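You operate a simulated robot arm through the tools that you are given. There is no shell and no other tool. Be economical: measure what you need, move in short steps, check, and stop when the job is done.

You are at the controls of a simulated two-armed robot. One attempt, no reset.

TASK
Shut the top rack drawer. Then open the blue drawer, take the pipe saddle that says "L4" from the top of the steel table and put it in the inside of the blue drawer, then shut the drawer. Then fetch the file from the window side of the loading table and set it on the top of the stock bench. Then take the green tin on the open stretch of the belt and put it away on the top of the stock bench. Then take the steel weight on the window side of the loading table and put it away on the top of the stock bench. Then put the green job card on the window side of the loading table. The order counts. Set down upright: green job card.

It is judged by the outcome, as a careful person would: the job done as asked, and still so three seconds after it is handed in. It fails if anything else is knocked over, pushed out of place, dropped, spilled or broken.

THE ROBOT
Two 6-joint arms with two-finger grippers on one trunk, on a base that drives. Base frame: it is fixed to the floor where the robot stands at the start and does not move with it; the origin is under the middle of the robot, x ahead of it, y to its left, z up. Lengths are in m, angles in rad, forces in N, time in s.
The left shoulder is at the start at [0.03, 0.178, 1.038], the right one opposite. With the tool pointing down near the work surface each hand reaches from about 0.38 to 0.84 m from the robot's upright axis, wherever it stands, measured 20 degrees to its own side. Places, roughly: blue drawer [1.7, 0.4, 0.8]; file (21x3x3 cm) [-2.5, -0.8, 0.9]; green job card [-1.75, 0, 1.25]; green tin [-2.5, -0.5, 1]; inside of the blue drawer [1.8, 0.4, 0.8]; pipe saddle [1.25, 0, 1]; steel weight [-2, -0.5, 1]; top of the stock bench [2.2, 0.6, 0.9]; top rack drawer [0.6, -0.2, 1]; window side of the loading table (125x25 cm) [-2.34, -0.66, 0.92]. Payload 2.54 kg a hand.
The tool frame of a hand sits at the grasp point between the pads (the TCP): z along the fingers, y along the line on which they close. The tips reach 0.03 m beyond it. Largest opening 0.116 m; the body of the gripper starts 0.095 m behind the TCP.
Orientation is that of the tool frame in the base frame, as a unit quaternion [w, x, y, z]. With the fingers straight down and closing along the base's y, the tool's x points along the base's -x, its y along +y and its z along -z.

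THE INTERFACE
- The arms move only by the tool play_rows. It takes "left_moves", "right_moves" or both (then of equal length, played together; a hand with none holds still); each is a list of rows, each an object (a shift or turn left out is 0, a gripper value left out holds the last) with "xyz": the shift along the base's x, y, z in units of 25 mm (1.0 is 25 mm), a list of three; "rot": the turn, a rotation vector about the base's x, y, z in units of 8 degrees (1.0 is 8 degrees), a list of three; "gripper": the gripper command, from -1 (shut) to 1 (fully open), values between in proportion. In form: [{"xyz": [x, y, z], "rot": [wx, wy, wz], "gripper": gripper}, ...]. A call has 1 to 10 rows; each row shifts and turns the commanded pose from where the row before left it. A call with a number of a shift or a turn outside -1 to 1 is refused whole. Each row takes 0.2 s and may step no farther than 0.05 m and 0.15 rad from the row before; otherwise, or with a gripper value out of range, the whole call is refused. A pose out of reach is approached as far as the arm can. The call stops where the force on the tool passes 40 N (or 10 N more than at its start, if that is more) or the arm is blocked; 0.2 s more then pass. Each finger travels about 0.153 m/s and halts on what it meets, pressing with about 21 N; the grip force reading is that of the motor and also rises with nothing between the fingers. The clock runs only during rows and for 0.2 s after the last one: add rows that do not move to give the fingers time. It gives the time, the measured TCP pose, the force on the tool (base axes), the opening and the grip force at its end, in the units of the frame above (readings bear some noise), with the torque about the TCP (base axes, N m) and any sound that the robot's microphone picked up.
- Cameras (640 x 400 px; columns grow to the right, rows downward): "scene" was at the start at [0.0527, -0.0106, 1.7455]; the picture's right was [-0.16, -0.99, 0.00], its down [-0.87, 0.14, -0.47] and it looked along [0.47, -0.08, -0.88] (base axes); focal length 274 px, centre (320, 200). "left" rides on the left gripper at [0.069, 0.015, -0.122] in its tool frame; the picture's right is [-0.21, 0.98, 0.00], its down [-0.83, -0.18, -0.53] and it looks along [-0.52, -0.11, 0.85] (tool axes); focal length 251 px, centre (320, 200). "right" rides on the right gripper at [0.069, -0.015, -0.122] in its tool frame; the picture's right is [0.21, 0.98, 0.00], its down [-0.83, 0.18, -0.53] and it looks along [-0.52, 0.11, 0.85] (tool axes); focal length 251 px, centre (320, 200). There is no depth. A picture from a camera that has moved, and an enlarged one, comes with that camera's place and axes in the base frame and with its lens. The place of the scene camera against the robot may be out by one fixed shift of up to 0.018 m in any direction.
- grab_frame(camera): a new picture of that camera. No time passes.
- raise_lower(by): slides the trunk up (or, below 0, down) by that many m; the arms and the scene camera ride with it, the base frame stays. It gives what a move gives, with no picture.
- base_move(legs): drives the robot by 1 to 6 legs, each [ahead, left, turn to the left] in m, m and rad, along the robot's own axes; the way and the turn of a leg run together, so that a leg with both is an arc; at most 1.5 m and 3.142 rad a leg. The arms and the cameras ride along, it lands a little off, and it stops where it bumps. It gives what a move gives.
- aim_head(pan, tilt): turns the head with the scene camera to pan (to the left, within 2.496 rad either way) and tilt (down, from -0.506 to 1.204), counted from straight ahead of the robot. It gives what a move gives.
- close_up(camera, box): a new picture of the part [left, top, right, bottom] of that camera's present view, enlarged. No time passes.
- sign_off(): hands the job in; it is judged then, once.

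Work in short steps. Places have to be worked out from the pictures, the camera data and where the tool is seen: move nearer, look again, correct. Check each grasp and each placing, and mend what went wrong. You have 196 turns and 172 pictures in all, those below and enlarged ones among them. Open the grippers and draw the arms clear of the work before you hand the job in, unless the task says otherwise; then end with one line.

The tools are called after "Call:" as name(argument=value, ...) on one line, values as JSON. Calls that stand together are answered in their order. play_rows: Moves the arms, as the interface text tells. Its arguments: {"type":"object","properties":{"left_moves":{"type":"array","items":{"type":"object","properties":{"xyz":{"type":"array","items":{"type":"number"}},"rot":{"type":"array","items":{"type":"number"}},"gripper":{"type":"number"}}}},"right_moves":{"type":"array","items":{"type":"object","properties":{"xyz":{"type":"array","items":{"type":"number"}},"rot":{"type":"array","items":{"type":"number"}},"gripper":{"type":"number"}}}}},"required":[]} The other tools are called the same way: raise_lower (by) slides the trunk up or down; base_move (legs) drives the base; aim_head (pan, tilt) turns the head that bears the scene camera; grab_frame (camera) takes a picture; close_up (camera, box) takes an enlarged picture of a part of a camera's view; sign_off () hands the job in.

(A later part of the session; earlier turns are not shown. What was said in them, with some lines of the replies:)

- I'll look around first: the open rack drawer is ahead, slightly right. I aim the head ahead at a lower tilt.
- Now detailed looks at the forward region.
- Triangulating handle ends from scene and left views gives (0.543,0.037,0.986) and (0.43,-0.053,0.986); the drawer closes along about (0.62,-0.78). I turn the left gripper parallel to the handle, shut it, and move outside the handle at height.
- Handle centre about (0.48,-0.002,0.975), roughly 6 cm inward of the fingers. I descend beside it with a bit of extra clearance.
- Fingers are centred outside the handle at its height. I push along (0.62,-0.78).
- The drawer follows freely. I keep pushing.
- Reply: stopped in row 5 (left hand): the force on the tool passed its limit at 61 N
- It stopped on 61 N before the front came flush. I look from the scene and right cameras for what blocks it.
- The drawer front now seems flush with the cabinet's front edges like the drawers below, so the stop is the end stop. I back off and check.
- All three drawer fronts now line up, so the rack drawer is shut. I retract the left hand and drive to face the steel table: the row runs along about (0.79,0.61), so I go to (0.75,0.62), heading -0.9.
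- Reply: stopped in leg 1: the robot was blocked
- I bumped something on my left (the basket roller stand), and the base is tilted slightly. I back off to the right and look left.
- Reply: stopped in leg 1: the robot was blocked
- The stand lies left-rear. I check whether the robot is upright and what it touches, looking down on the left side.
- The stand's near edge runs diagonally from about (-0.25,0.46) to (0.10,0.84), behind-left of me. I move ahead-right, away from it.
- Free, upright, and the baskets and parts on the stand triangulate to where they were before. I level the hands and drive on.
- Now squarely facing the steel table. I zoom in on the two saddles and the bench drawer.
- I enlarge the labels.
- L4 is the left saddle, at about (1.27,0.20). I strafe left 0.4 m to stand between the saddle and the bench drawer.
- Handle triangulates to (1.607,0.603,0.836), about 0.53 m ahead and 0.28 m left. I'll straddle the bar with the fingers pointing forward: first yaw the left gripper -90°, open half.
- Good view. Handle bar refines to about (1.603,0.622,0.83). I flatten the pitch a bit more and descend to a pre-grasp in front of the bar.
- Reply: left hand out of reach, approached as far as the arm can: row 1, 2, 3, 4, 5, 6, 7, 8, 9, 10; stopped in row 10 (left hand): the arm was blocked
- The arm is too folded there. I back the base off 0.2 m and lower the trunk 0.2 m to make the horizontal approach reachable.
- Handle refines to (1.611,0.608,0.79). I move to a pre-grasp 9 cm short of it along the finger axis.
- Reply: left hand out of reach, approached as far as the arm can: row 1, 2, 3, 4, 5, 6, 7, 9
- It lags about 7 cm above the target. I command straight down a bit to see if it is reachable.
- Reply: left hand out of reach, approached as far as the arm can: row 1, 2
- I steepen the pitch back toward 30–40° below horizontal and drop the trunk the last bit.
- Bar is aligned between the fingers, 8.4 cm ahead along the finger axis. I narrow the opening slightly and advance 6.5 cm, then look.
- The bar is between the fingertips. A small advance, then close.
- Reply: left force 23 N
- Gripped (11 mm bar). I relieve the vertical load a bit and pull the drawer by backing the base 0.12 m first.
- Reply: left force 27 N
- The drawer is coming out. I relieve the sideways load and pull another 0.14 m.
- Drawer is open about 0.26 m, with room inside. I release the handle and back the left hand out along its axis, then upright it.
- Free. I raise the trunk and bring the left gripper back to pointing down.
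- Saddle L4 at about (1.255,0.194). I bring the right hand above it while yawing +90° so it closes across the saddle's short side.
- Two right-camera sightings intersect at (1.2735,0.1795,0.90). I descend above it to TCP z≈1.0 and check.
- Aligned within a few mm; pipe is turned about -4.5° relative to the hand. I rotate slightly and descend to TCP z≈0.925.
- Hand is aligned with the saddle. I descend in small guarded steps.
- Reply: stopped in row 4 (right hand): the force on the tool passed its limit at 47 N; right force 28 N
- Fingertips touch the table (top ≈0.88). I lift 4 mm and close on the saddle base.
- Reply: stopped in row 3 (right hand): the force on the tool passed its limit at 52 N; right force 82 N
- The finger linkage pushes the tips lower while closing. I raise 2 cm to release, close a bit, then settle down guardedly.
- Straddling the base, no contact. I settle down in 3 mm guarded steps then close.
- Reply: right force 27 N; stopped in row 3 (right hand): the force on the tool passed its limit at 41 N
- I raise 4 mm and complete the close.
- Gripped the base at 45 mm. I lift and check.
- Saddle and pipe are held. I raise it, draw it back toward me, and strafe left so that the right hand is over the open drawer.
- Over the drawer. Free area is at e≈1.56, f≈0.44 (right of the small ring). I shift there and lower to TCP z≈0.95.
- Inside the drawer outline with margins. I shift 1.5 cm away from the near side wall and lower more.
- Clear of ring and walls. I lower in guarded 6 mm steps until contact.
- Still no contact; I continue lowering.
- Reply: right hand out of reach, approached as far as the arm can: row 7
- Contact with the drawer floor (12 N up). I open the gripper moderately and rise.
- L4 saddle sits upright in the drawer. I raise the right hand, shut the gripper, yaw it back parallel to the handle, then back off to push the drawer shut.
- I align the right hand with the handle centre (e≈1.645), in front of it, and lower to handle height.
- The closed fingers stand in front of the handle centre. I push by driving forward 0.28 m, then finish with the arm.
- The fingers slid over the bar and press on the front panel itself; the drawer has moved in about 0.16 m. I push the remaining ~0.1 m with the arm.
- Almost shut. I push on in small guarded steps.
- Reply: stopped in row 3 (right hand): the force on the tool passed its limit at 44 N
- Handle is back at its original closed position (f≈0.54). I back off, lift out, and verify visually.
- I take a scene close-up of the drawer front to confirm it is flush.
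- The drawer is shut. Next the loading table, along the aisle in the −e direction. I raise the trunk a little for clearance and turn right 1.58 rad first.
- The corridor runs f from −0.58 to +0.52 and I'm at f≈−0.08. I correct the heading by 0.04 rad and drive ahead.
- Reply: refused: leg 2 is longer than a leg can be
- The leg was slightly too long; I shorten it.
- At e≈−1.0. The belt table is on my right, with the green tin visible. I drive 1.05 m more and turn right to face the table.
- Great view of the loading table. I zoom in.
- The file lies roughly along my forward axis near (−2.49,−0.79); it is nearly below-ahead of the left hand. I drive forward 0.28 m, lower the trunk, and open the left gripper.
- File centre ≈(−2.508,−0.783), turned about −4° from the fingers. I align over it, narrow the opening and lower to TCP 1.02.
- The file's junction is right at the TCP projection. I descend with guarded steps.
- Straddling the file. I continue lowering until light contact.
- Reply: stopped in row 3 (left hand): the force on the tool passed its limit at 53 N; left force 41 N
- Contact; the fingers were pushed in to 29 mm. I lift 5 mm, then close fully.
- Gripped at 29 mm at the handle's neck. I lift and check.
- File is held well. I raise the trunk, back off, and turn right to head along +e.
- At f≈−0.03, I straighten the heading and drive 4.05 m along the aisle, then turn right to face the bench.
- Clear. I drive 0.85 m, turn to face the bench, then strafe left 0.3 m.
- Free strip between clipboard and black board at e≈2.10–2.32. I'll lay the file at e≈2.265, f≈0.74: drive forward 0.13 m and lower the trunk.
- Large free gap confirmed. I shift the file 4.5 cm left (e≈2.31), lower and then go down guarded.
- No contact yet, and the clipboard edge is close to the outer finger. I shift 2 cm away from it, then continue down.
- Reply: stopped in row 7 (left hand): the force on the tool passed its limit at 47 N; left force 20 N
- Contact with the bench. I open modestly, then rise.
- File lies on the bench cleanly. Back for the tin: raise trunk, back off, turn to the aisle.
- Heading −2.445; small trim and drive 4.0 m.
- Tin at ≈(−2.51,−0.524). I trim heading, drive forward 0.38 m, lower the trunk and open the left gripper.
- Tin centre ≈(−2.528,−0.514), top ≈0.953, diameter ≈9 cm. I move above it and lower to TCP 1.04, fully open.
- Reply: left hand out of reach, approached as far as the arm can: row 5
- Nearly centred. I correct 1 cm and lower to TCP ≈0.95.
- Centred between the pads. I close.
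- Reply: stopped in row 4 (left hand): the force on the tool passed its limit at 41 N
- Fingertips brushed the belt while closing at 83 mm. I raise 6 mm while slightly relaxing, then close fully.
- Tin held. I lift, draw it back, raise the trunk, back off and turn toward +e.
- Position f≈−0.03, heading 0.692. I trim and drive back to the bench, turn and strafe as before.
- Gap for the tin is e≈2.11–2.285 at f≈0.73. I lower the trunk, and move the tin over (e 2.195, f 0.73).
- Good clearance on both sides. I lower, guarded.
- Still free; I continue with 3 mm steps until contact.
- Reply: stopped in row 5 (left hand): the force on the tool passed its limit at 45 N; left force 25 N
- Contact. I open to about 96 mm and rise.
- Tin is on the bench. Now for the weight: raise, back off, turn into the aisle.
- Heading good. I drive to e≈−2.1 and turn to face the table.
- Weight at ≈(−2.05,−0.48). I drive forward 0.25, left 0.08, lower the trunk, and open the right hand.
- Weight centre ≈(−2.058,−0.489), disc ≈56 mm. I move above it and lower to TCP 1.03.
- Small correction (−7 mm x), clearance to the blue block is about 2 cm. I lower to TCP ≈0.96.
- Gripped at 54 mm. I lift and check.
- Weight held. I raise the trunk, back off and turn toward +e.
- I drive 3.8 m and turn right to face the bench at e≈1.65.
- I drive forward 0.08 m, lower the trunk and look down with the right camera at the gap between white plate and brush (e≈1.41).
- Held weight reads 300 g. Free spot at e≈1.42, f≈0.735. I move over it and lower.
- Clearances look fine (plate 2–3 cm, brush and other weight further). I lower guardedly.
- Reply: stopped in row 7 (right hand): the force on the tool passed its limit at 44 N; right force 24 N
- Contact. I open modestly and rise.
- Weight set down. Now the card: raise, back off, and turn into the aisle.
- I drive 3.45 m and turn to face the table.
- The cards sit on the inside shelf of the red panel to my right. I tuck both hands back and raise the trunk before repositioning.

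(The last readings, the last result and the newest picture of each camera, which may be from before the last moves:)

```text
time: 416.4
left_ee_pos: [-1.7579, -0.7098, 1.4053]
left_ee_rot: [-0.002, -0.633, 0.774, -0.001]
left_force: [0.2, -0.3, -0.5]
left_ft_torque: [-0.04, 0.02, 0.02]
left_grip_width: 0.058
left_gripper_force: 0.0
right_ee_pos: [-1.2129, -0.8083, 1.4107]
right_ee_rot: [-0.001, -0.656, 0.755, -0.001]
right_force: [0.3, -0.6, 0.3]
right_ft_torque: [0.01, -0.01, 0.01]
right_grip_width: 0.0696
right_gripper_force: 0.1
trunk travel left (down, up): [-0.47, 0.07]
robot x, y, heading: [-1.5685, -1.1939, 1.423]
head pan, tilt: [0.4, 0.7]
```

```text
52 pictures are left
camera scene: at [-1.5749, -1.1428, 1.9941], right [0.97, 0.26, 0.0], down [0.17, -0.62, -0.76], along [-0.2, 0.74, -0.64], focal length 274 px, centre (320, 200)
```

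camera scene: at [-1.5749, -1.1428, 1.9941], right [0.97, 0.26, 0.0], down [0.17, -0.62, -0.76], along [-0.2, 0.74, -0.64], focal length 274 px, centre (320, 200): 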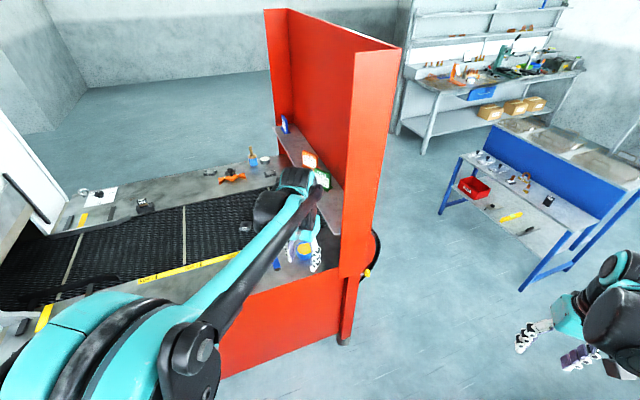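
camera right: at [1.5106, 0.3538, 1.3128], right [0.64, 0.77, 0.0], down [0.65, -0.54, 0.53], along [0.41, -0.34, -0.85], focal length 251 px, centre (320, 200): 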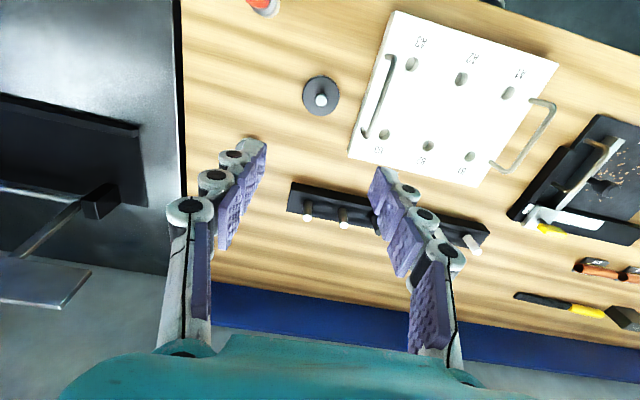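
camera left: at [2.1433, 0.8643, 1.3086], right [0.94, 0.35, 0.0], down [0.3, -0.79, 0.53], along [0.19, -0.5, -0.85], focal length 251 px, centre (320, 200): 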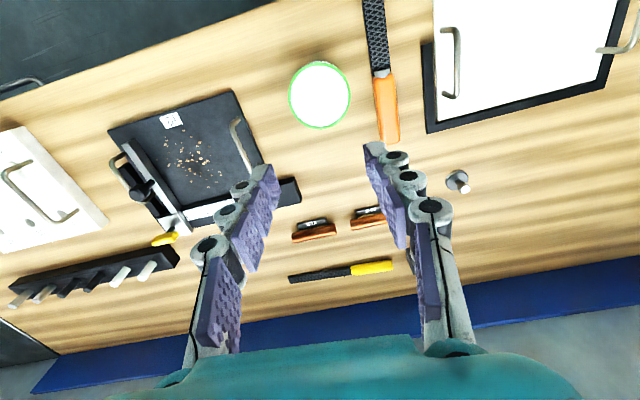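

The shelf and cards are visible. I zoom.

Call:
close_up(camera="scene", box=[250, 100, 380, 200])

```text
4.00 times, centred on (315, 150) of scene
camera zoom: at [-1.5749, -1.1428, 1.9941], right [0.97, 0.26, 0.0], down [0.17, -0.62, -0.76], along [-0.2, 0.74, -0.64], focal length 1095 px, centre (340, 400)
```

zoom: 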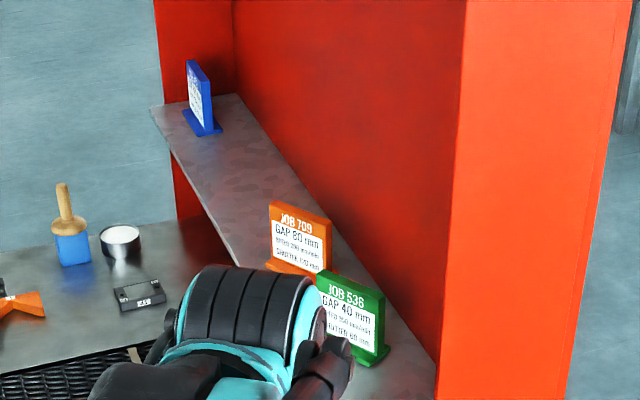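

Green card "JOB 536" stands on a foot, plate edge direction ≈(0.92,−0.40), centre ≈(−1.84,−0.12,1.25). I move the base diagonally closer: 0.27 ahead, 0.20 left.

Call:
base_move(legs=[[0.27, 0.2, 0]])

Call:
play_rows(left_moves=[{"rot": [0, 0, 1], "gripper": 0}, {"rot": [0, 0, 1]}, {"rot": [0, 0, 1]}, {"rot": [0, 0, 1]}, {"rot": [0, 0, 1]}, {"rot": [0, 0, 1]}, {"rot": [0, 0, 1]}, {"rot": [0, 0, 1]}, {"rot": [0, 0, 1]}, {"rot": [0, 0, 0.75]}])

Call:
grab_frame(camera="left")

Call:
grab_frame(camera="scene")

```text
time: 418.6
left_ee_pos: [-1.9171, -0.4123, 1.4047]
left_ee_rot: [-0.003, -0.633, 0.774, 0.0]
left_force: [-1.5, -0.2, -0.1]
left_ft_torque: [0.02, 0.01, 0.01]
left_grip_width: 0.058
left_gripper_force: 0.0
right_ee_pos: [-1.3731, -0.5113, 1.4119]
right_ee_rot: [-0.001, -0.656, 0.755, -0.001]
right_force: [-0.3, 0.0, 0.0]
right_ft_torque: [-0.01, 0.02, 0.01]
right_grip_width: 0.0692
right_gripper_force: 0.1
trunk travel left (down, up): [-0.47, 0.07]
robot x, y, heading: [-1.7274, -0.8924, 1.431]
head pan, tilt: [0.4, 0.7]
```

```text
time: 420.8
left_ee_pos: [-1.9182, -0.4114, 1.404]
left_ee_rot: [0.002, 0.979, -0.203, 0.002]
left_force: [-0.4, -0.9, 0.2]
left_ft_torque: [-0.02, -0.02, 0.01]
left_grip_width: 0.0582
left_gripper_force: 0.0
right_ee_pos: [-1.3721, -0.5109, 1.4106]
right_ee_rot: [-0.002, -0.655, 0.756, -0.001]
right_force: [0.2, -0.2, -1.1]
right_ft_torque: [-0.02, -0.01, 0.0]
right_grip_width: 0.0693
right_gripper_force: 0.0
trunk travel left (down, up): [-0.47, 0.07]
robot x, y, heading: [-1.7287, -0.8972, 1.431]
head pan, tilt: [0.4, 0.7]
```

```text
50 pictures are left
camera left: at [-1.8613, -0.4508, 1.5274], right [-0.59, -0.81, 0.0], down [-0.69, 0.5, 0.53], along [-0.43, 0.31, -0.85], focal length 251 px, centre (320, 200)
```

left: 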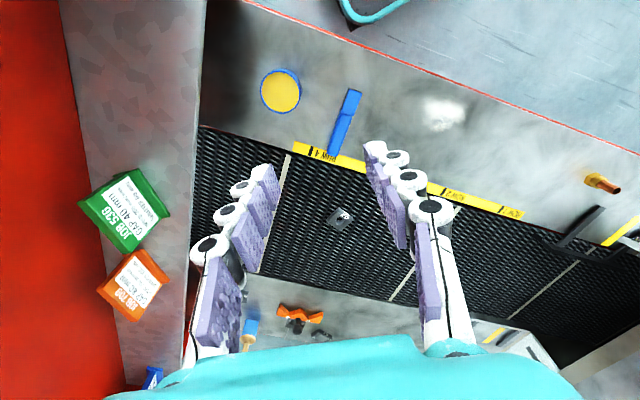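

```text
49 pictures are left
camera scene: at [-1.7344, -0.8443, 1.9941], right [0.97, 0.26, 0.0], down [0.17, -0.62, -0.76], along [-0.2, 0.74, -0.64], focal length 274 px, centre (320, 200)
```

scene: 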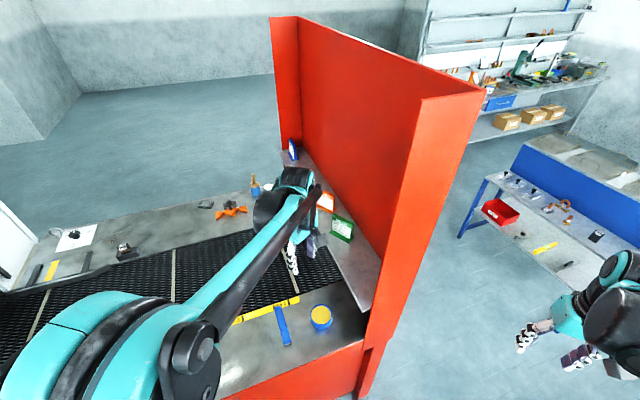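

Triangulated: card top edge mid ≈(−1.862,0.01,1.183). One zoom to pin the plate orientation.

Call:
close_up(camera="scene", box=[300, 180, 380, 240])

```text
6.67 times, centred on (340, 210) of scene
camera zoom: at [-1.7344, -0.8443, 1.9941], right [0.97, 0.26, 0.0], down [0.17, -0.62, -0.76], along [-0.2, 0.74, -0.64], focal length 1826 px, centre (187, 133)
```

zoom: 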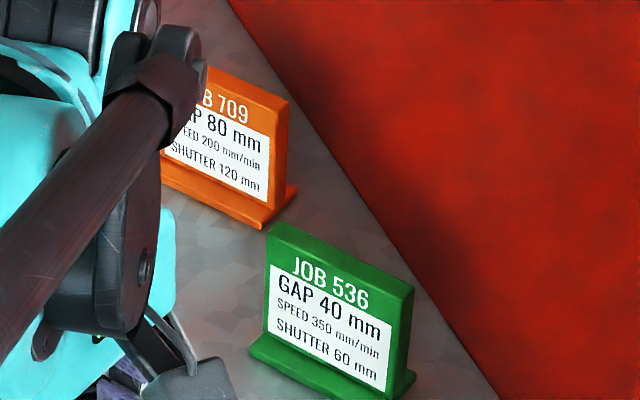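

Card is 0.91 m from my axis, too far. I shift the base 0.18 ahead and 0.09 right, and fine-tune the wrist yaw (+5°).

Call:
base_move(legs=[[0.18, -0.09, 0]])

Call:
play_rows(left_moves=[{"rot": [0, 0, 0.7]}])

Call:
grab_frame(camera="left")

```text
time: 422.4
left_ee_pos: [-1.8067, -0.2438, 1.4046]
left_ee_rot: [0.002, 0.979, -0.203, 0.001]
left_force: [-0.2, 0.6, 0.6]
left_ft_torque: [-0.01, -0.01, 0.0]
left_grip_width: 0.0582
left_gripper_force: 0.0
right_ee_pos: [-1.2611, -0.3416, 1.4104]
right_ee_rot: [-0.001, -0.656, 0.755, -0.001]
right_force: [-0.7, -0.3, 0.5]
right_ft_torque: [0.02, 0.03, -0.01]
right_grip_width: 0.0697
right_gripper_force: 0.1
trunk travel left (down, up): [-0.47, 0.07]
robot x, y, heading: [-1.6083, -0.7274, 1.44]
head pan, tilt: [0.4, 0.7]
```

```text
time: 422.8
left_ee_pos: [-1.8066, -0.245, 1.4065]
left_ee_rot: [0.001, 0.988, -0.155, 0.001]
left_force: [-0.5, 0.1, 0.7]
left_ft_torque: [0.05, 0.02, -0.01]
left_grip_width: 0.0581
left_gripper_force: 0.0
right_ee_pos: [-1.2633, -0.3426, 1.4126]
right_ee_rot: [-0.002, -0.656, 0.755, -0.002]
right_force: [-0.1, 0.0, -0.1]
right_ft_torque: [0.03, -0.01, 0.01]
right_grip_width: 0.0693
right_gripper_force: 0.0
trunk travel left (down, up): [-0.47, 0.07]
robot x, y, heading: [-1.6161, -0.7256, 1.441]
head pan, tilt: [0.4, 0.7]
```

```text
47 pictures are left
camera left: at [-1.7467, -0.2786, 1.5279], right [-0.5, -0.86, 0.0], down [-0.73, 0.43, 0.53], along [-0.46, 0.27, -0.85], focal length 251 px, centre (320, 200)
```

left: 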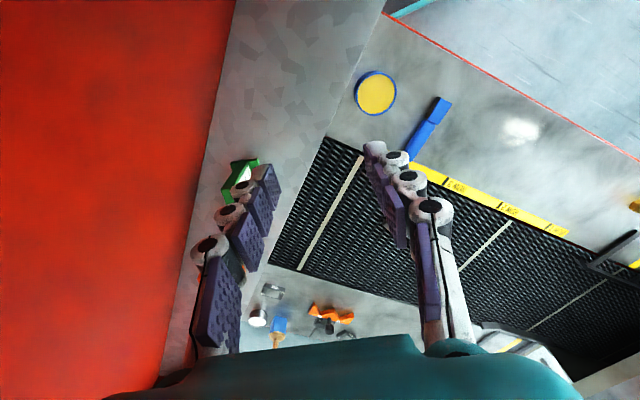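

I move above the card at height, then look down between the fingers.

Call:
play_rows(left_moves=[{"xyz": [-0.22, 0.99, 0]}, {"xyz": [-0.22, 0.99, 0]}, {"xyz": [-0.22, 0.99, 0]}, {"xyz": [-0.22, 0.99, 0]}, {"xyz": [-0.22, 0.99, 0]}, {"xyz": [-0.22, 0.99, 0]}, {"xyz": [-0.22, 0.99, 0]}, {"xyz": [-0.22, 0.99, 0]}, {"xyz": [-0.22, 0.99, 0]}, {"xyz": [-0.22, 0.99, 0]}])

Call:
grab_frame(camera="left")

Call:
grab_frame(camera="scene")

```text
time: 425.0
left_ee_pos: [-1.8713, -0.0155, 1.4071]
left_ee_rot: [0.005, 0.989, -0.149, 0.0]
left_force: [-18.5, -19.2, 3.4]
left_ft_torque: [3.02, -3.01, -0.13]
left_grip_width: 0.0583
left_gripper_force: 0.2
right_ee_pos: [-1.2661, -0.3459, 1.413]
right_ee_rot: [0.001, -0.657, 0.754, -0.001]
right_force: [0.5, 0.6, -0.1]
right_ft_torque: [-0.03, 0.04, -0.01]
right_grip_width: 0.0696
right_gripper_force: 0.1
trunk travel left (down, up): [-0.47, 0.07]
robot x, y, heading: [-1.6164, -0.7276, 1.442]
head pan, tilt: [0.4, 0.7]
stopped in row 10 (left hand): the force on the tool passed its limit at 70 N (the readings are from after the stop); the commanded pose is now the measured one
```

```text
46 pictures are left
camera left: at [-1.81, -0.0472, 1.53], right [-0.49, -0.87, 0.01], down [-0.74, 0.42, 0.53], along [-0.46, 0.26, -0.85], focal length 251 px, centre (320, 200)
```

left: 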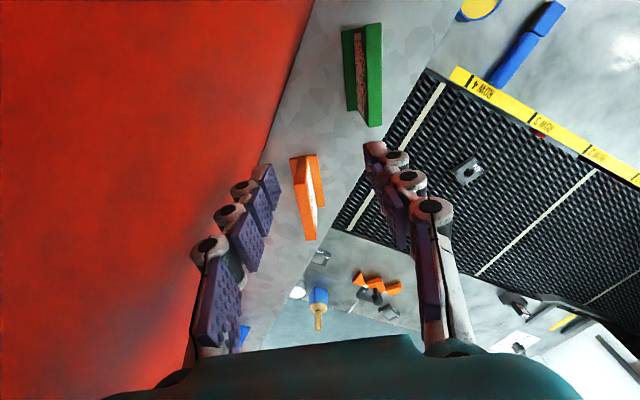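

```text
45 pictures are left
camera scene: at [-1.6254, -0.6821, 1.9943], right [0.96, 0.27, 0.0], down [0.17, -0.62, -0.77], along [-0.2, 0.74, -0.64], focal length 274 px, centre (320, 200)
```

scene: 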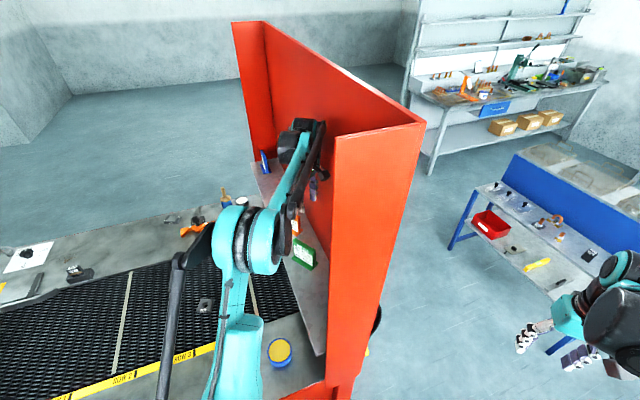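

The gripper body touched the fixed red panel; my height estimate was off. Re-triangulating the two left views gives the card top at (−1.862,−0.081,1.255). I back off and look again.

Call:
play_rows(left_moves=[{"xyz": [0.1, -0.66, 0], "rot": [0, 0, -0.2]}, {"xyz": [0.1, -0.66, 0], "rot": [0, 0, -0.2]}, {"xyz": [0.1, -0.66, 0]}, {"xyz": [0.1, -0.66, 0]}])

Call:
grab_frame(camera="left")

```text
time: 426.0
left_ee_pos: [-1.8546, -0.0747, 1.4057]
left_ee_rot: [0.004, 0.984, -0.181, 0.001]
left_force: [0.3, -0.8, 0.2]
left_ft_torque: [0.01, 0.03, 0.03]
left_grip_width: 0.0584
left_gripper_force: 0.0
right_ee_pos: [-1.2625, -0.3421, 1.4108]
right_ee_rot: [-0.001, -0.657, 0.754, -0.002]
right_force: [1.1, -0.4, -0.1]
right_ft_torque: [0.0, 0.02, 0.01]
right_grip_width: 0.0697
right_gripper_force: 0.1
trunk travel left (down, up): [-0.47, 0.07]
robot x, y, heading: [-1.6132, -0.7312, 1.433]
head pan, tilt: [0.4, 0.7]
```

```text
44 pictures are left
camera left: at [-1.795, -0.1115, 1.5288], right [-0.55, -0.84, 0.01], down [-0.71, 0.47, 0.53], along [-0.45, 0.28, -0.85], focal length 251 px, centre (320, 200)
```

left: 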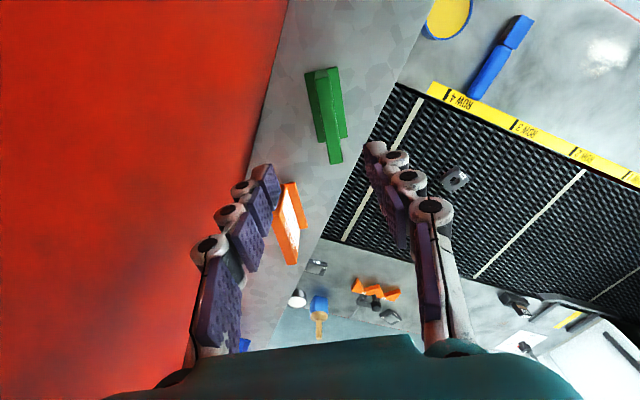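

The card is now between the fingers in view. I zoom to see which strip is the top edge.

Call:
close_up(camera="left", box=[270, 50, 390, 180])

```text
3.08 times, centred on (330, 115) of left
camera zoom: at [-1.795, -0.1115, 1.5288], right [-0.55, -0.84, 0.01], down [-0.71, 0.47, 0.53], along [-0.45, 0.28, -0.85], focal length 774 px, centre (289, 462)
```

zoom: 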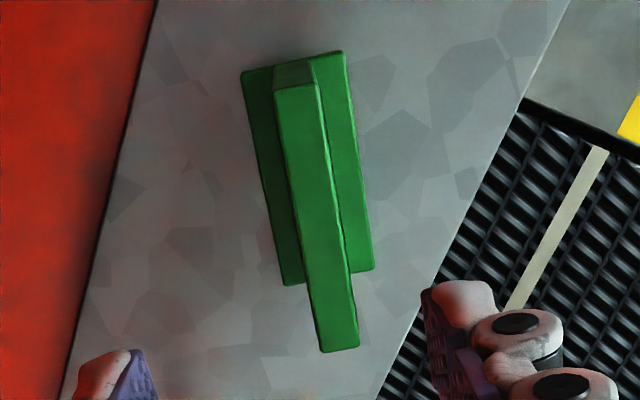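

Top edge mid ≈(−1.861,−0.0845). I align and lower to TCP 1.30, keeping ~3.5 cm from the panel.

Call:
play_rows(left_moves=[{"xyz": [-0.26, -0.39, -0.6], "rot": [0, 0, -0.25]}, {"xyz": [0, 0, -0.9]}, {"xyz": [0, 0, -0.9]}, {"xyz": [0, 0, -0.9]}, {"xyz": [0, 0, -0.9]}])

Call:
close_up(camera="left", box=[220, 40, 420, 220])

```text
time: 427.2
left_ee_pos: [-1.8612, -0.0851, 1.2987]
left_ee_rot: [0.005, 0.98, -0.198, 0.001]
left_force: [-0.1, -0.8, 0.3]
left_ft_torque: [-0.03, -0.01, -0.02]
left_grip_width: 0.0584
left_gripper_force: 0.0
right_ee_pos: [-1.2615, -0.3398, 1.4111]
right_ee_rot: [-0.002, -0.657, 0.754, -0.002]
right_force: [0.0, -0.2, 0.3]
right_ft_torque: [0.0, 0.0, 0.01]
right_grip_width: 0.0698
right_gripper_force: 0.0
trunk travel left (down, up): [-0.47, 0.07]
robot x, y, heading: [-1.6131, -0.7279, 1.436]
head pan, tilt: [0.4, 0.7]
```

```text
2.22 times, centred on (320, 130) of left
camera zoom: at [-1.8033, -0.1233, 1.4216], right [-0.58, -0.82, 0.01], down [-0.69, 0.49, 0.53], along [-0.44, 0.3, -0.85], focal length 559 px, centre (320, 356)
```

zoom: 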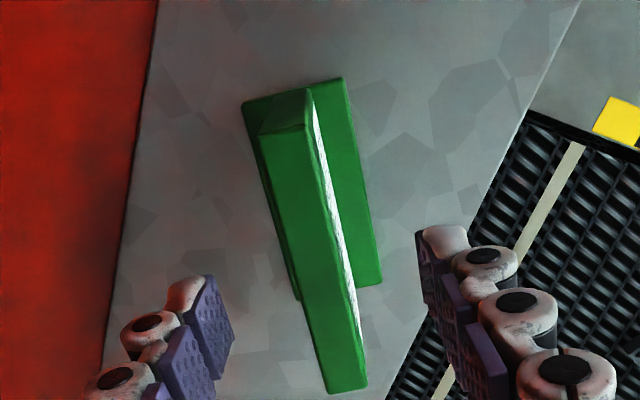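

Centred. I lower 2.8 cm and close gently.

Call:
play_rows(left_moves=[{"xyz": [0, 0, -0.5]}, {"xyz": [0, 0, -0.6]}, {"gripper": -0.4}, {"gripper": -0.8}, {"gripper": -1}, {"gripper": -1}])

Call:
grab_frame(camera="left")

```text
time: 428.6
left_ee_pos: [-1.8603, -0.086, 1.2705]
left_ee_rot: [0.006, 0.98, -0.197, 0.001]
left_force: [-0.1, 0.7, 0.4]
left_ft_torque: [0.03, -0.02, 0.0]
left_grip_width: 0.0152
left_gripper_force: 20.9
right_ee_pos: [-1.2613, -0.3414, 1.4112]
right_ee_rot: [-0.001, -0.656, 0.755, -0.002]
right_force: [-0.2, -0.3, 0.1]
right_ft_torque: [0.01, -0.01, -0.04]
right_grip_width: 0.0697
right_gripper_force: 0.1
trunk travel left (down, up): [-0.47, 0.07]
robot x, y, heading: [-1.6181, -0.734, 1.437]
head pan, tilt: [0.4, 0.7]
```

```text
41 pictures are left
camera left: at [-1.8029, -0.1236, 1.3947], right [-0.58, -0.82, 0.01], down [-0.69, 0.49, 0.53], along [-0.44, 0.3, -0.85], focal length 251 px, centre (320, 200)
```

left: 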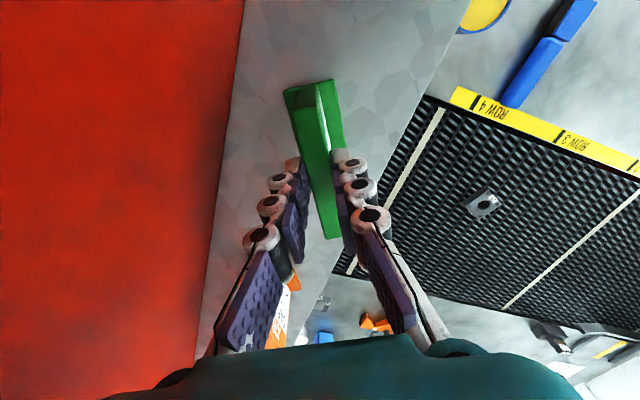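

Gripped at 15 mm. I lift it straight up and pull it away from the panel.

Call:
play_rows(left_moves=[{"xyz": [0, 0, 0.4]}, {"xyz": [0, 0, 0.9]}, {"xyz": [0, 0, 1]}, {"xyz": [0, 0, 1]}, {"xyz": [0, 0, 1]}, {"xyz": [0, -0.4, 1]}, {"xyz": [0, -0.9, 0]}, {"xyz": [0, -0.9, 0]}, {"xyz": [0, -0.9, 0]}, {"xyz": [0, -0.9, 0]}])

Call:
grab_frame(camera="left")

Call:
grab_frame(camera="scene")

```text
time: 430.8
left_ee_pos: [-1.8596, -0.187, 1.4055]
left_ee_rot: [0.004, 0.98, -0.198, 0.0]
left_force: [1.0, 0.0, -0.8]
left_ft_torque: [-0.01, 0.0, 0.0]
left_grip_width: 0.0156
left_gripper_force: 21.4
right_ee_pos: [-1.2619, -0.3416, 1.4116]
right_ee_rot: [-0.002, -0.656, 0.754, -0.001]
right_force: [-0.4, -0.3, 1.0]
right_ft_torque: [0.01, 0.02, 0.02]
right_grip_width: 0.0699
right_gripper_force: 0.1
trunk travel left (down, up): [-0.47, 0.07]
robot x, y, heading: [-1.6132, -0.7302, 1.441]
head pan, tilt: [0.4, 0.7]
```

```text
40 pictures are left
camera left: at [-1.8011, -0.225, 1.5278], right [-0.58, -0.82, 0.01], down [-0.69, 0.49, 0.53], along [-0.44, 0.3, -0.85], focal length 251 px, centre (320, 200)
```

left: 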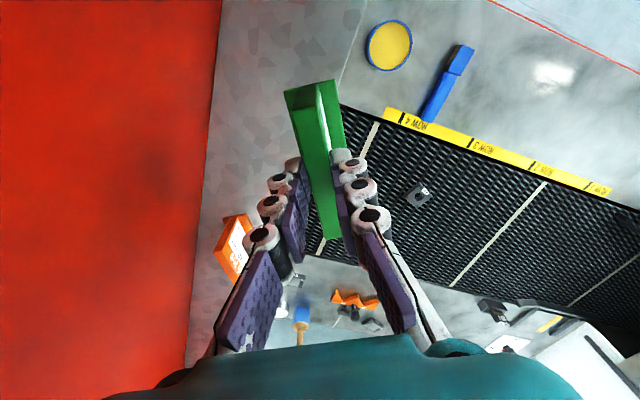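

```text
39 pictures are left
camera scene: at [-1.6217, -0.678, 1.9941], right [0.96, 0.26, 0.0], down [0.17, -0.62, -0.77], along [-0.2, 0.74, -0.64], focal length 274 px, centre (320, 200)
```

scene: 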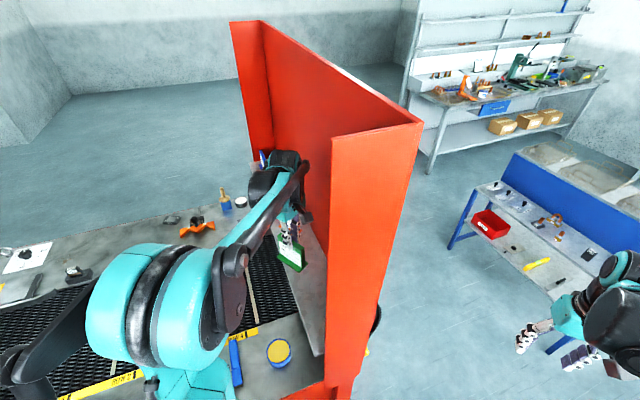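

Card held upright and the orange card undisturbed. I pull back further, then move the base away from the machine and turn left to face the table.

Call:
play_rows(left_moves=[{"xyz": [-0.3, -0.9, 0]}, {"xyz": [-0.3, -0.9, 0]}, {"xyz": [-0.3, -0.9, 0]}, {"xyz": [-0.3, -0.9, 0]}])

Call:
base_move(legs=[[-0.276, -0.289, 0], [0, 0, 0.81], [0, 0.3, 0]])

Call:
aim_head(pan=0.1, tilt=0.8)

Call:
grab_frame(camera="scene")

```text
time: 431.8
left_ee_pos: [-1.8907, -0.2773, 1.4068]
left_ee_rot: [0.003, 0.98, -0.197, 0.002]
left_force: [-0.6, -0.8, -1.3]
left_ft_torque: [0.05, -0.03, 0.01]
left_grip_width: 0.0156
left_gripper_force: 21.2
right_ee_pos: [-1.262, -0.3411, 1.4114]
right_ee_rot: [-0.001, -0.656, 0.754, -0.002]
right_force: [0.3, -0.3, 0.9]
right_ft_torque: [0.04, 0.02, 0.02]
right_grip_width: 0.0696
right_gripper_force: 0.2
trunk travel left (down, up): [-0.47, 0.07]
robot x, y, heading: [-1.6162, -0.7274, 1.441]
head pan, tilt: [0.4, 0.7]
```

```text
time: 438.0
left_ee_pos: [-2.1097, -1.1049, 1.4061]
left_ee_rot: [0.004, 0.98, 0.198, 0.002]
left_force: [-0.2, -0.2, -1.1]
left_ft_torque: [-0.01, -0.01, -0.02]
left_grip_width: 0.0154
left_gripper_force: 21.2
right_ee_pos: [-1.6232, -0.7027, 1.4109]
right_ee_rot: [0.0, 0.898, -0.44, 0.001]
right_force: [0.7, -0.4, 0.7]
right_ft_torque: [0.02, -0.01, -0.03]
right_grip_width: 0.0697
right_gripper_force: 0.1
trunk travel left (down, up): [-0.47, 0.07]
robot x, y, heading: [-1.5922, -1.2241, 2.233]
head pan, tilt: [0.4, 0.7]
```

```text
time: 438.8
left_ee_pos: [-2.1107, -1.1063, 1.4054]
left_ee_rot: [0.003, 0.98, 0.199, 0.003]
left_force: [-0.3, -0.3, -1.3]
left_ft_torque: [0.02, -0.04, 0.0]
left_grip_width: 0.0152
left_gripper_force: 20.9
right_ee_pos: [-1.624, -0.7033, 1.4107]
right_ee_rot: [0.0, 0.898, -0.441, 0.002]
right_force: [-0.1, -0.2, -0.1]
right_ft_torque: [0.01, -0.04, -0.01]
right_grip_width: 0.0693
right_gripper_force: 0.0
trunk travel left (down, up): [-0.47, 0.07]
robot x, y, heading: [-1.5976, -1.2249, 2.233]
head pan, tilt: [0.099, 0.799]
```

```text
38 pictures are left
camera scene: at [-1.6136, -1.192, 1.9859], right [0.72, 0.69, 0.0], down [0.5, -0.52, -0.7], along [-0.48, 0.5, -0.72], focal length 274 px, centre (320, 200)
```

scene: 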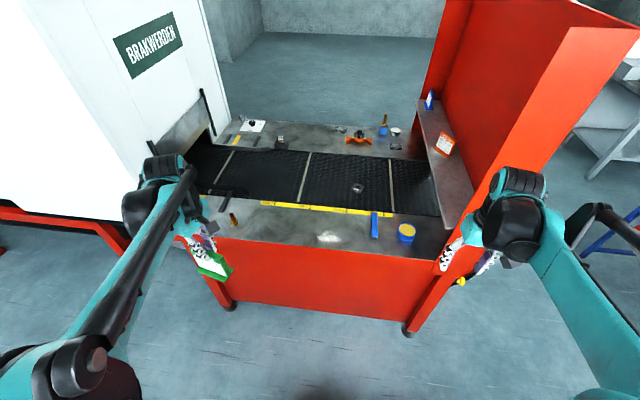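

I drive forward 0.28 m, lower the trunk, and move the card over the free stretch of the window side (e≈−2.2, f≈−0.93).

Call:
base_move(legs=[[0.28, 0, 0]])

Call:
raise_lower(by=-0.2)

Call:
play_rows(left_moves=[{"xyz": [-0.06, 0.97, 0]}, {"xyz": [-0.06, 0.97, 0]}, {"xyz": [-0.06, 0.97, 0]}, {"xyz": [-0.06, 0.97, 0]}, {"xyz": [-0.06, 0.97, 0]}, {"xyz": [-0.06, 0.97, 0]}, {"xyz": [-0.06, 0.97, 0]}, {"xyz": [-0.06, 0.97, 0]}, {"xyz": [-0.06, 0.97, 0]}, {"xyz": [-0.06, 0.97, 0]}])

Call:
grab_frame(camera="left")

Call:
grab_frame(camera="scene")

```text
time: 440.8
left_ee_pos: [-2.2832, -0.882, 1.4043]
left_ee_rot: [0.004, 0.981, 0.196, 0.003]
left_force: [1.0, -0.6, -1.8]
left_ft_torque: [0.04, -0.01, -0.01]
left_grip_width: 0.015
left_gripper_force: 21.2
right_ee_pos: [-1.7957, -0.4821, 1.4101]
right_ee_rot: [0.002, 0.897, -0.442, 0.001]
right_force: [0.9, 0.2, -0.1]
right_ft_torque: [0.0, -0.01, -0.02]
right_grip_width: 0.0697
right_gripper_force: 0.1
trunk travel left (down, up): [-0.47, 0.07]
robot x, y, heading: [-1.7685, -1.0008, 2.232]
head pan, tilt: [0.099, 0.799]
```

```text
time: 443.0
left_ee_pos: [-2.2839, -0.8823, 1.2073]
left_ee_rot: [0.003, 0.981, 0.196, 0.003]
left_force: [1.0, -0.1, -1.6]
left_ft_torque: [0.02, -0.02, 0.0]
left_grip_width: 0.0155
left_gripper_force: 21.4
right_ee_pos: [-1.7968, -0.48, 1.2106]
right_ee_rot: [0.001, 0.897, -0.442, 0.001]
right_force: [0.3, 0.4, -0.7]
right_ft_torque: [0.01, -0.05, 0.03]
right_grip_width: 0.0695
right_gripper_force: 0.1
trunk travel left (down, up): [-0.27, 0.27]
robot x, y, heading: [-1.7685, -1.0026, 2.234]
head pan, tilt: [0.099, 0.799]
```

```text
time: 445.2
left_ee_pos: [-2.2995, -0.6404, 1.2061]
left_ee_rot: [0.005, 0.981, 0.196, 0.003]
left_force: [0.2, 0.4, -1.1]
left_ft_torque: [0.01, -0.01, 0.0]
left_grip_width: 0.0155
left_gripper_force: 21.1
right_ee_pos: [-1.7969, -0.4794, 1.2106]
right_ee_rot: [0.001, 0.897, -0.441, 0.003]
right_force: [-0.7, 0.2, -0.6]
right_ft_torque: [-0.05, 0.0, -0.02]
right_grip_width: 0.0696
right_gripper_force: 0.1
trunk travel left (down, up): [-0.27, 0.27]
robot x, y, heading: [-1.7693, -1.0004, 2.236]
head pan, tilt: [0.099, 0.799]
```

```text
37 pictures are left
camera left: at [-2.2305, -0.6253, 1.3278], right [0.18, -0.98, 0.01], down [-0.84, -0.15, 0.53], along [-0.52, -0.1, -0.85], focal length 251 px, centre (320, 200)
```

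left: 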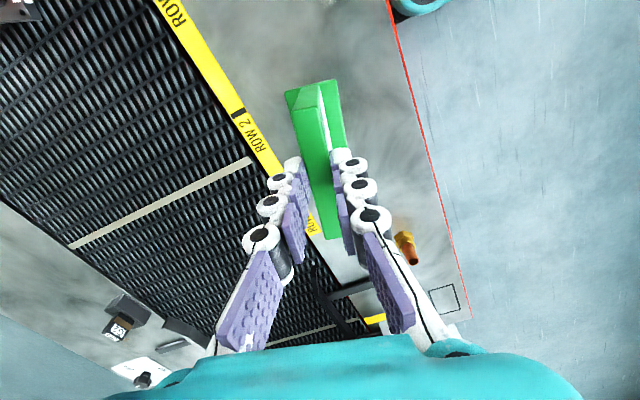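

```text
36 pictures are left
camera scene: at [-1.7866, -0.9673, 1.7858], right [0.72, 0.69, 0.0], down [0.49, -0.52, -0.7], along [-0.48, 0.5, -0.72], focal length 274 px, centre (320, 200)
```

scene: 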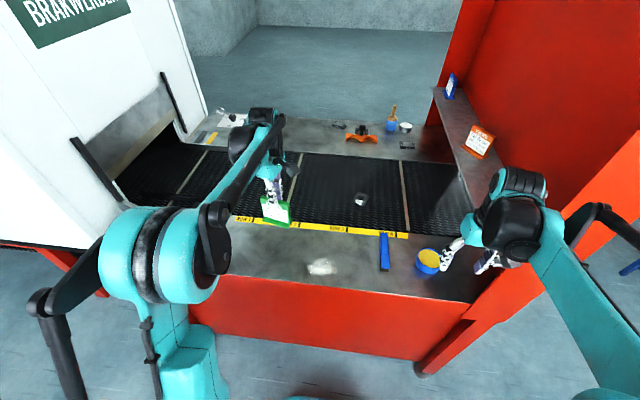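

The card is centred over the window-side strip. I lower, then guarded steps.

Call:
play_rows(left_moves=[{"xyz": [0, 0, -1]}, {"xyz": [0, 0, -1]}, {"xyz": [0, 0, -1]}, {"xyz": [0, 0, -1]}, {"xyz": [0, 0, -0.8]}, {"xyz": [0, 0, -0.6]}])

Call:
close_up(camera="scene", box=[220, 170, 340, 270])

```text
time: 446.6
left_ee_pos: [-2.2986, -0.64, 1.0697]
left_ee_rot: [0.004, 0.98, 0.197, 0.002]
left_force: [0.1, -1.0, -1.1]
left_ft_torque: [0.0, -0.02, 0.01]
left_grip_width: 0.0155
left_gripper_force: 21.8
right_ee_pos: [-1.7972, -0.4794, 1.2105]
right_ee_rot: [0.001, 0.897, -0.441, 0.003]
right_force: [0.4, -0.3, -0.3]
right_ft_torque: [-0.03, -0.04, 0.02]
right_grip_width: 0.0694
right_gripper_force: 0.1
trunk travel left (down, up): [-0.27, 0.27]
robot x, y, heading: [-1.7684, -1.0034, 2.233]
head pan, tilt: [0.099, 0.799]
```

```text
4.00 times, centred on (280, 220) of scene
camera zoom: at [-1.7865, -0.9683, 1.7858], right [0.72, 0.69, 0.0], down [0.49, -0.52, -0.7], along [-0.48, 0.5, -0.72], focal length 1095 px, centre (480, 120)
```

zoom: 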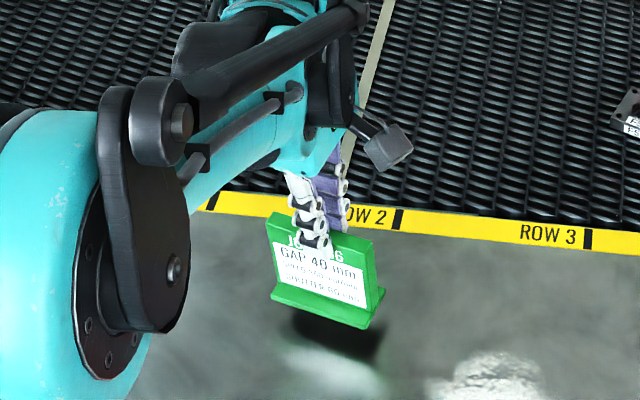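

Card is level, a few cm above the table. I continue in guarded steps.

Call:
play_rows(left_moves=[{"xyz": [0, 0, -0.3]}, {"xyz": [0, 0, -0.3]}, {"xyz": [0, 0, -0.2]}, {"xyz": [0, 0, -0.2]}, {"xyz": [0, 0, -0.2]}, {"xyz": [0, 0, -0.15]}, {"xyz": [0, 0, -0.15]}, {"xyz": [0, 0, -0.15]}, {"xyz": [0, 0, -0.15]}, {"xyz": [0, 0, -0.15]}])

Call:
close_up(camera="scene", box=[220, 170, 340, 270])

```text
time: 448.8
left_ee_pos: [-2.2984, -0.64, 1.0214]
left_ee_rot: [0.004, 0.98, 0.197, 0.002]
left_force: [-0.6, -1.5, 15.8]
left_ft_torque: [-0.01, 0.05, -0.05]
left_grip_width: 0.0154
left_gripper_force: 20.9
right_ee_pos: [-1.7963, -0.482, 1.2115]
right_ee_rot: [0.0, 0.897, -0.441, 0.002]
right_force: [0.4, -0.7, 0.5]
right_ft_torque: [-0.03, 0.0, -0.02]
right_grip_width: 0.0696
right_gripper_force: 0.1
trunk travel left (down, up): [-0.27, 0.27]
robot x, y, heading: [-1.7648, -1.0016, 2.232]
head pan, tilt: [0.099, 0.799]
```

```text
4.00 times, centred on (280, 220) of scene
camera zoom: at [-1.7847, -0.97, 1.786], right [0.72, 0.69, 0.0], down [0.49, -0.52, -0.7], along [-0.48, 0.51, -0.72], focal length 1095 px, centre (480, 120)
```

zoom: 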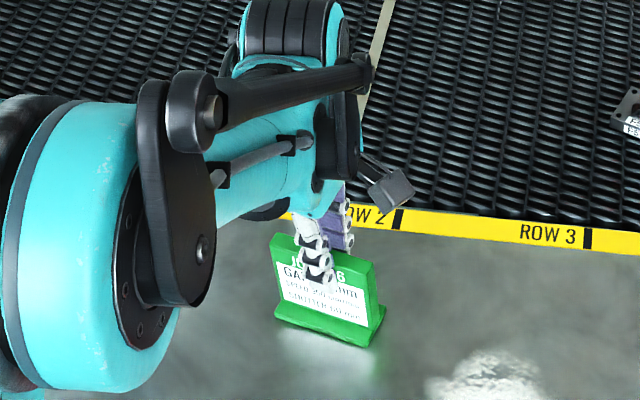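

Contact with about 17 N; the foot sits flat. I open gently and rise.

Call:
play_rows(left_moves=[{"xyz": [0, 0, 0.06], "gripper": -0.5}, {"gripper": -0.2}, {"gripper": 0}, {"xyz": [0, 0, 0.5]}, {"xyz": [0, 0, 1]}, {"xyz": [0, 0, 1]}, {"xyz": [0, 0, 1]}, {"xyz": [0, 0, 1]}, {"xyz": [0, 0, 1]}, {"xyz": [0, 0, 1]}])

Call:
grab_frame(camera="left")

Call:
close_up(camera="scene", box=[200, 150, 360, 270])

```text
time: 451.0
left_ee_pos: [-2.2977, -0.6418, 1.1851]
left_ee_rot: [0.004, 0.98, 0.197, 0.003]
left_force: [0.2, -0.5, 0.3]
left_ft_torque: [0.03, 0.02, 0.03]
left_grip_width: 0.058
left_gripper_force: 0.1
right_ee_pos: [-1.7963, -0.4803, 1.2108]
right_ee_rot: [0.0, 0.897, -0.441, 0.001]
right_force: [-0.7, -0.1, -0.2]
right_ft_torque: [0.03, 0.04, -0.01]
right_grip_width: 0.0696
right_gripper_force: 0.1
trunk travel left (down, up): [-0.27, 0.27]
robot x, y, heading: [-1.7687, -1.0041, 2.232]
head pan, tilt: [0.099, 0.799]
```

```text
33 pictures are left
camera left: at [-2.2299, -0.6265, 1.3085], right [0.18, -0.98, 0.01], down [-0.84, -0.15, 0.53], along [-0.52, -0.1, -0.85], focal length 251 px, centre (320, 200)
```

left: 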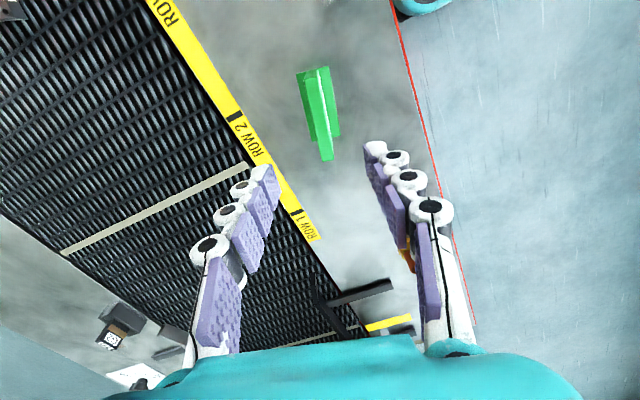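

```text
3.33 times, centred on (280, 210) of scene
camera zoom: at [-1.7856, -0.9692, 1.7859], right [0.72, 0.69, 0.0], down [0.49, -0.52, -0.7], along [-0.48, 0.51, -0.72], focal length 913 px, centre (453, 167)
```

zoom: 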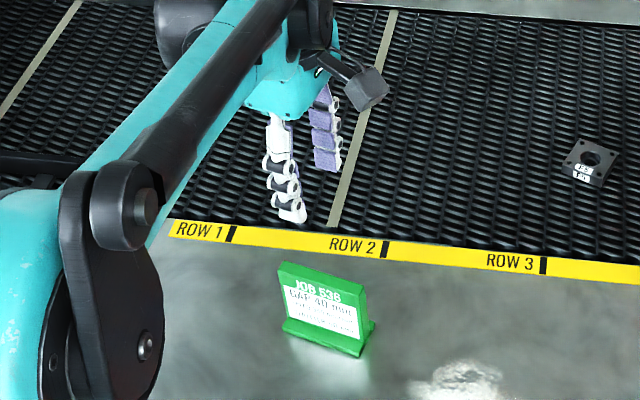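

The green card stands upright on the window side. I raise, back away from the table, and take a last look.

Call:
raise_lower(by=0.15)

Call:
base_move(legs=[[-0.28, 0, 0]])

Call:
play_rows(left_moves=[{"gripper": 1}, {"gripper": 1}, {"gripper": 1}], right_moves=[{"gripper": 1}, {"gripper": 1}, {"gripper": 1}])

Call:
grab_frame(camera="scene")

```text
time: 452.7
left_ee_pos: [-2.2997, -0.6409, 1.3346]
left_ee_rot: [0.004, 0.98, 0.196, 0.002]
left_force: [-0.2, -0.3, 0.5]
left_ft_torque: [-0.01, 0.0, 0.0]
left_grip_width: 0.0581
left_gripper_force: 0.1
right_ee_pos: [-1.7959, -0.4802, 1.3614]
right_ee_rot: [0.0, 0.897, -0.441, 0.001]
right_force: [0.4, 0.0, 0.1]
right_ft_torque: [-0.01, -0.03, 0.02]
right_grip_width: 0.0696
right_gripper_force: 0.0
trunk travel left (down, up): [-0.42, 0.12]
robot x, y, heading: [-1.7675, -1.0027, 2.232]
head pan, tilt: [0.099, 0.799]
```

```text
time: 454.6
left_ee_pos: [-2.1302, -0.8589, 1.3347]
left_ee_rot: [0.004, 0.98, 0.197, 0.003]
left_force: [0.4, -0.3, 0.6]
left_ft_torque: [-0.01, -0.03, 0.0]
left_grip_width: 0.0584
left_gripper_force: 0.0
right_ee_pos: [-1.6287, -0.6971, 1.3602]
right_ee_rot: [0.001, 0.898, -0.441, 0.003]
right_force: [0.2, -0.4, 1.0]
right_ft_torque: [0.0, 0.04, 0.01]
right_grip_width: 0.0698
right_gripper_force: 0.0
trunk travel left (down, up): [-0.42, 0.12]
robot x, y, heading: [-1.602, -1.2194, 2.23]
head pan, tilt: [0.099, 0.799]
```

```text
time: 455.4
left_ee_pos: [-2.1302, -0.8584, 1.3347]
left_ee_rot: [0.004, 0.98, 0.197, 0.002]
left_force: [0.5, -0.2, 0.0]
left_ft_torque: [0.0, -0.01, -0.02]
left_grip_width: 0.1161
left_gripper_force: 0.0
right_ee_pos: [-1.6272, -0.6983, 1.3613]
right_ee_rot: [0.0, 0.898, -0.441, 0.001]
right_force: [-0.2, -0.2, 0.8]
right_ft_torque: [-0.02, 0.0, 0.01]
right_grip_width: 0.1159
right_gripper_force: 0.0
trunk travel left (down, up): [-0.42, 0.12]
robot x, y, heading: [-1.5977, -1.2189, 2.231]
head pan, tilt: [0.099, 0.799]
```

```text
31 pictures are left
camera scene: at [-1.617, -1.186, 1.9359], right [0.72, 0.69, 0.0], down [0.49, -0.52, -0.7], along [-0.48, 0.5, -0.72], focal length 274 px, centre (320, 200)
```

scene: 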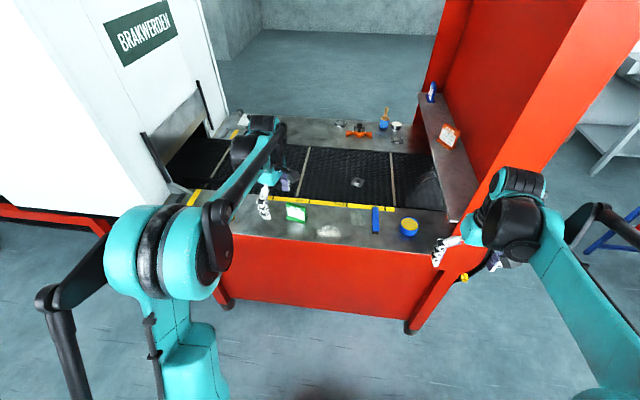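

The table is in order. From here I glance back at the cabinet and bench to confirm both drawers are still shut.

Call:
aim_head(pan=-1.8, tilt=0.3)

Call:
close_up(camera="scene", box=[220, 80, 480, 240])

```text
time: 457.3
left_ee_pos: [-2.1297, -0.8594, 1.3344]
left_ee_rot: [0.004, 0.98, 0.197, 0.003]
left_force: [0.2, -0.1, 0.4]
left_ft_torque: [-0.02, 0.0, -0.01]
left_grip_width: 0.1162
left_gripper_force: 0.0
right_ee_pos: [-1.6268, -0.6986, 1.3611]
right_ee_rot: [0.001, 0.898, -0.441, 0.002]
right_force: [0.0, -0.7, -0.3]
right_ft_torque: [-0.03, 0.0, -0.04]
right_grip_width: 0.116
right_gripper_force: 0.1
trunk travel left (down, up): [-0.42, 0.12]
robot x, y, heading: [-1.5994, -1.217, 2.234]
head pan, tilt: [-1.799, 0.3]
```

```text
2.46 times, centred on (350, 160) of scene
camera zoom: at [-1.4768, -1.2049, 1.9802], right [0.42, -0.91, 0.0], down [-0.27, -0.12, -0.96], along [0.87, 0.4, -0.3], focal length 674 px, centre (246, 298)
```

zoom: 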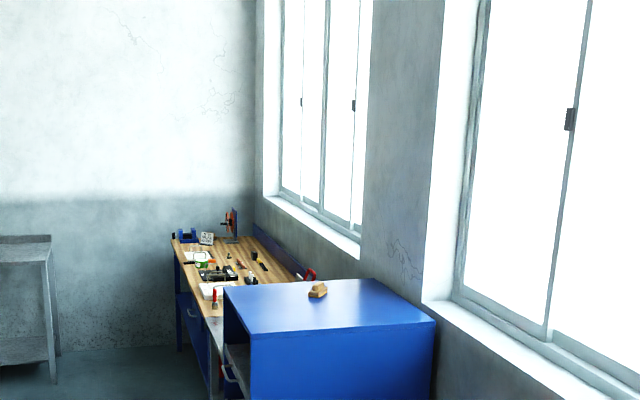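

I enlarge that region.

Call:
close_up(camera="scene", box=[280, 160, 340, 250])

```text
4.44 times, centred on (310, 205) of scene
camera zoom: at [-1.4768, -1.2049, 1.9802], right [0.42, -0.91, 0.0], down [-0.27, -0.12, -0.96], along [0.87, 0.4, -0.3], focal length 1217 px, centre (364, 178)
```

zoom: 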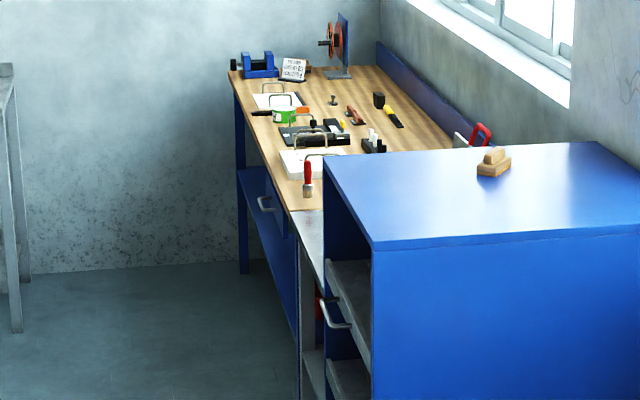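

Both drawers are shut and the bench items are in place. I hand in the job.

Call:
sign_off()

```text
The job is handed in.
```

I did every step in the order you gave. The top rack drawer is shut, the L4 saddle is in the shut blue drawer, and the file, green tin and steel weight are on the stock bench. The green job card stands upright on the window side of the loading table. Early on the base bumped the basket stand, and later the left gripper touched the red panel by the job cards. I saw nothing out of place after either.
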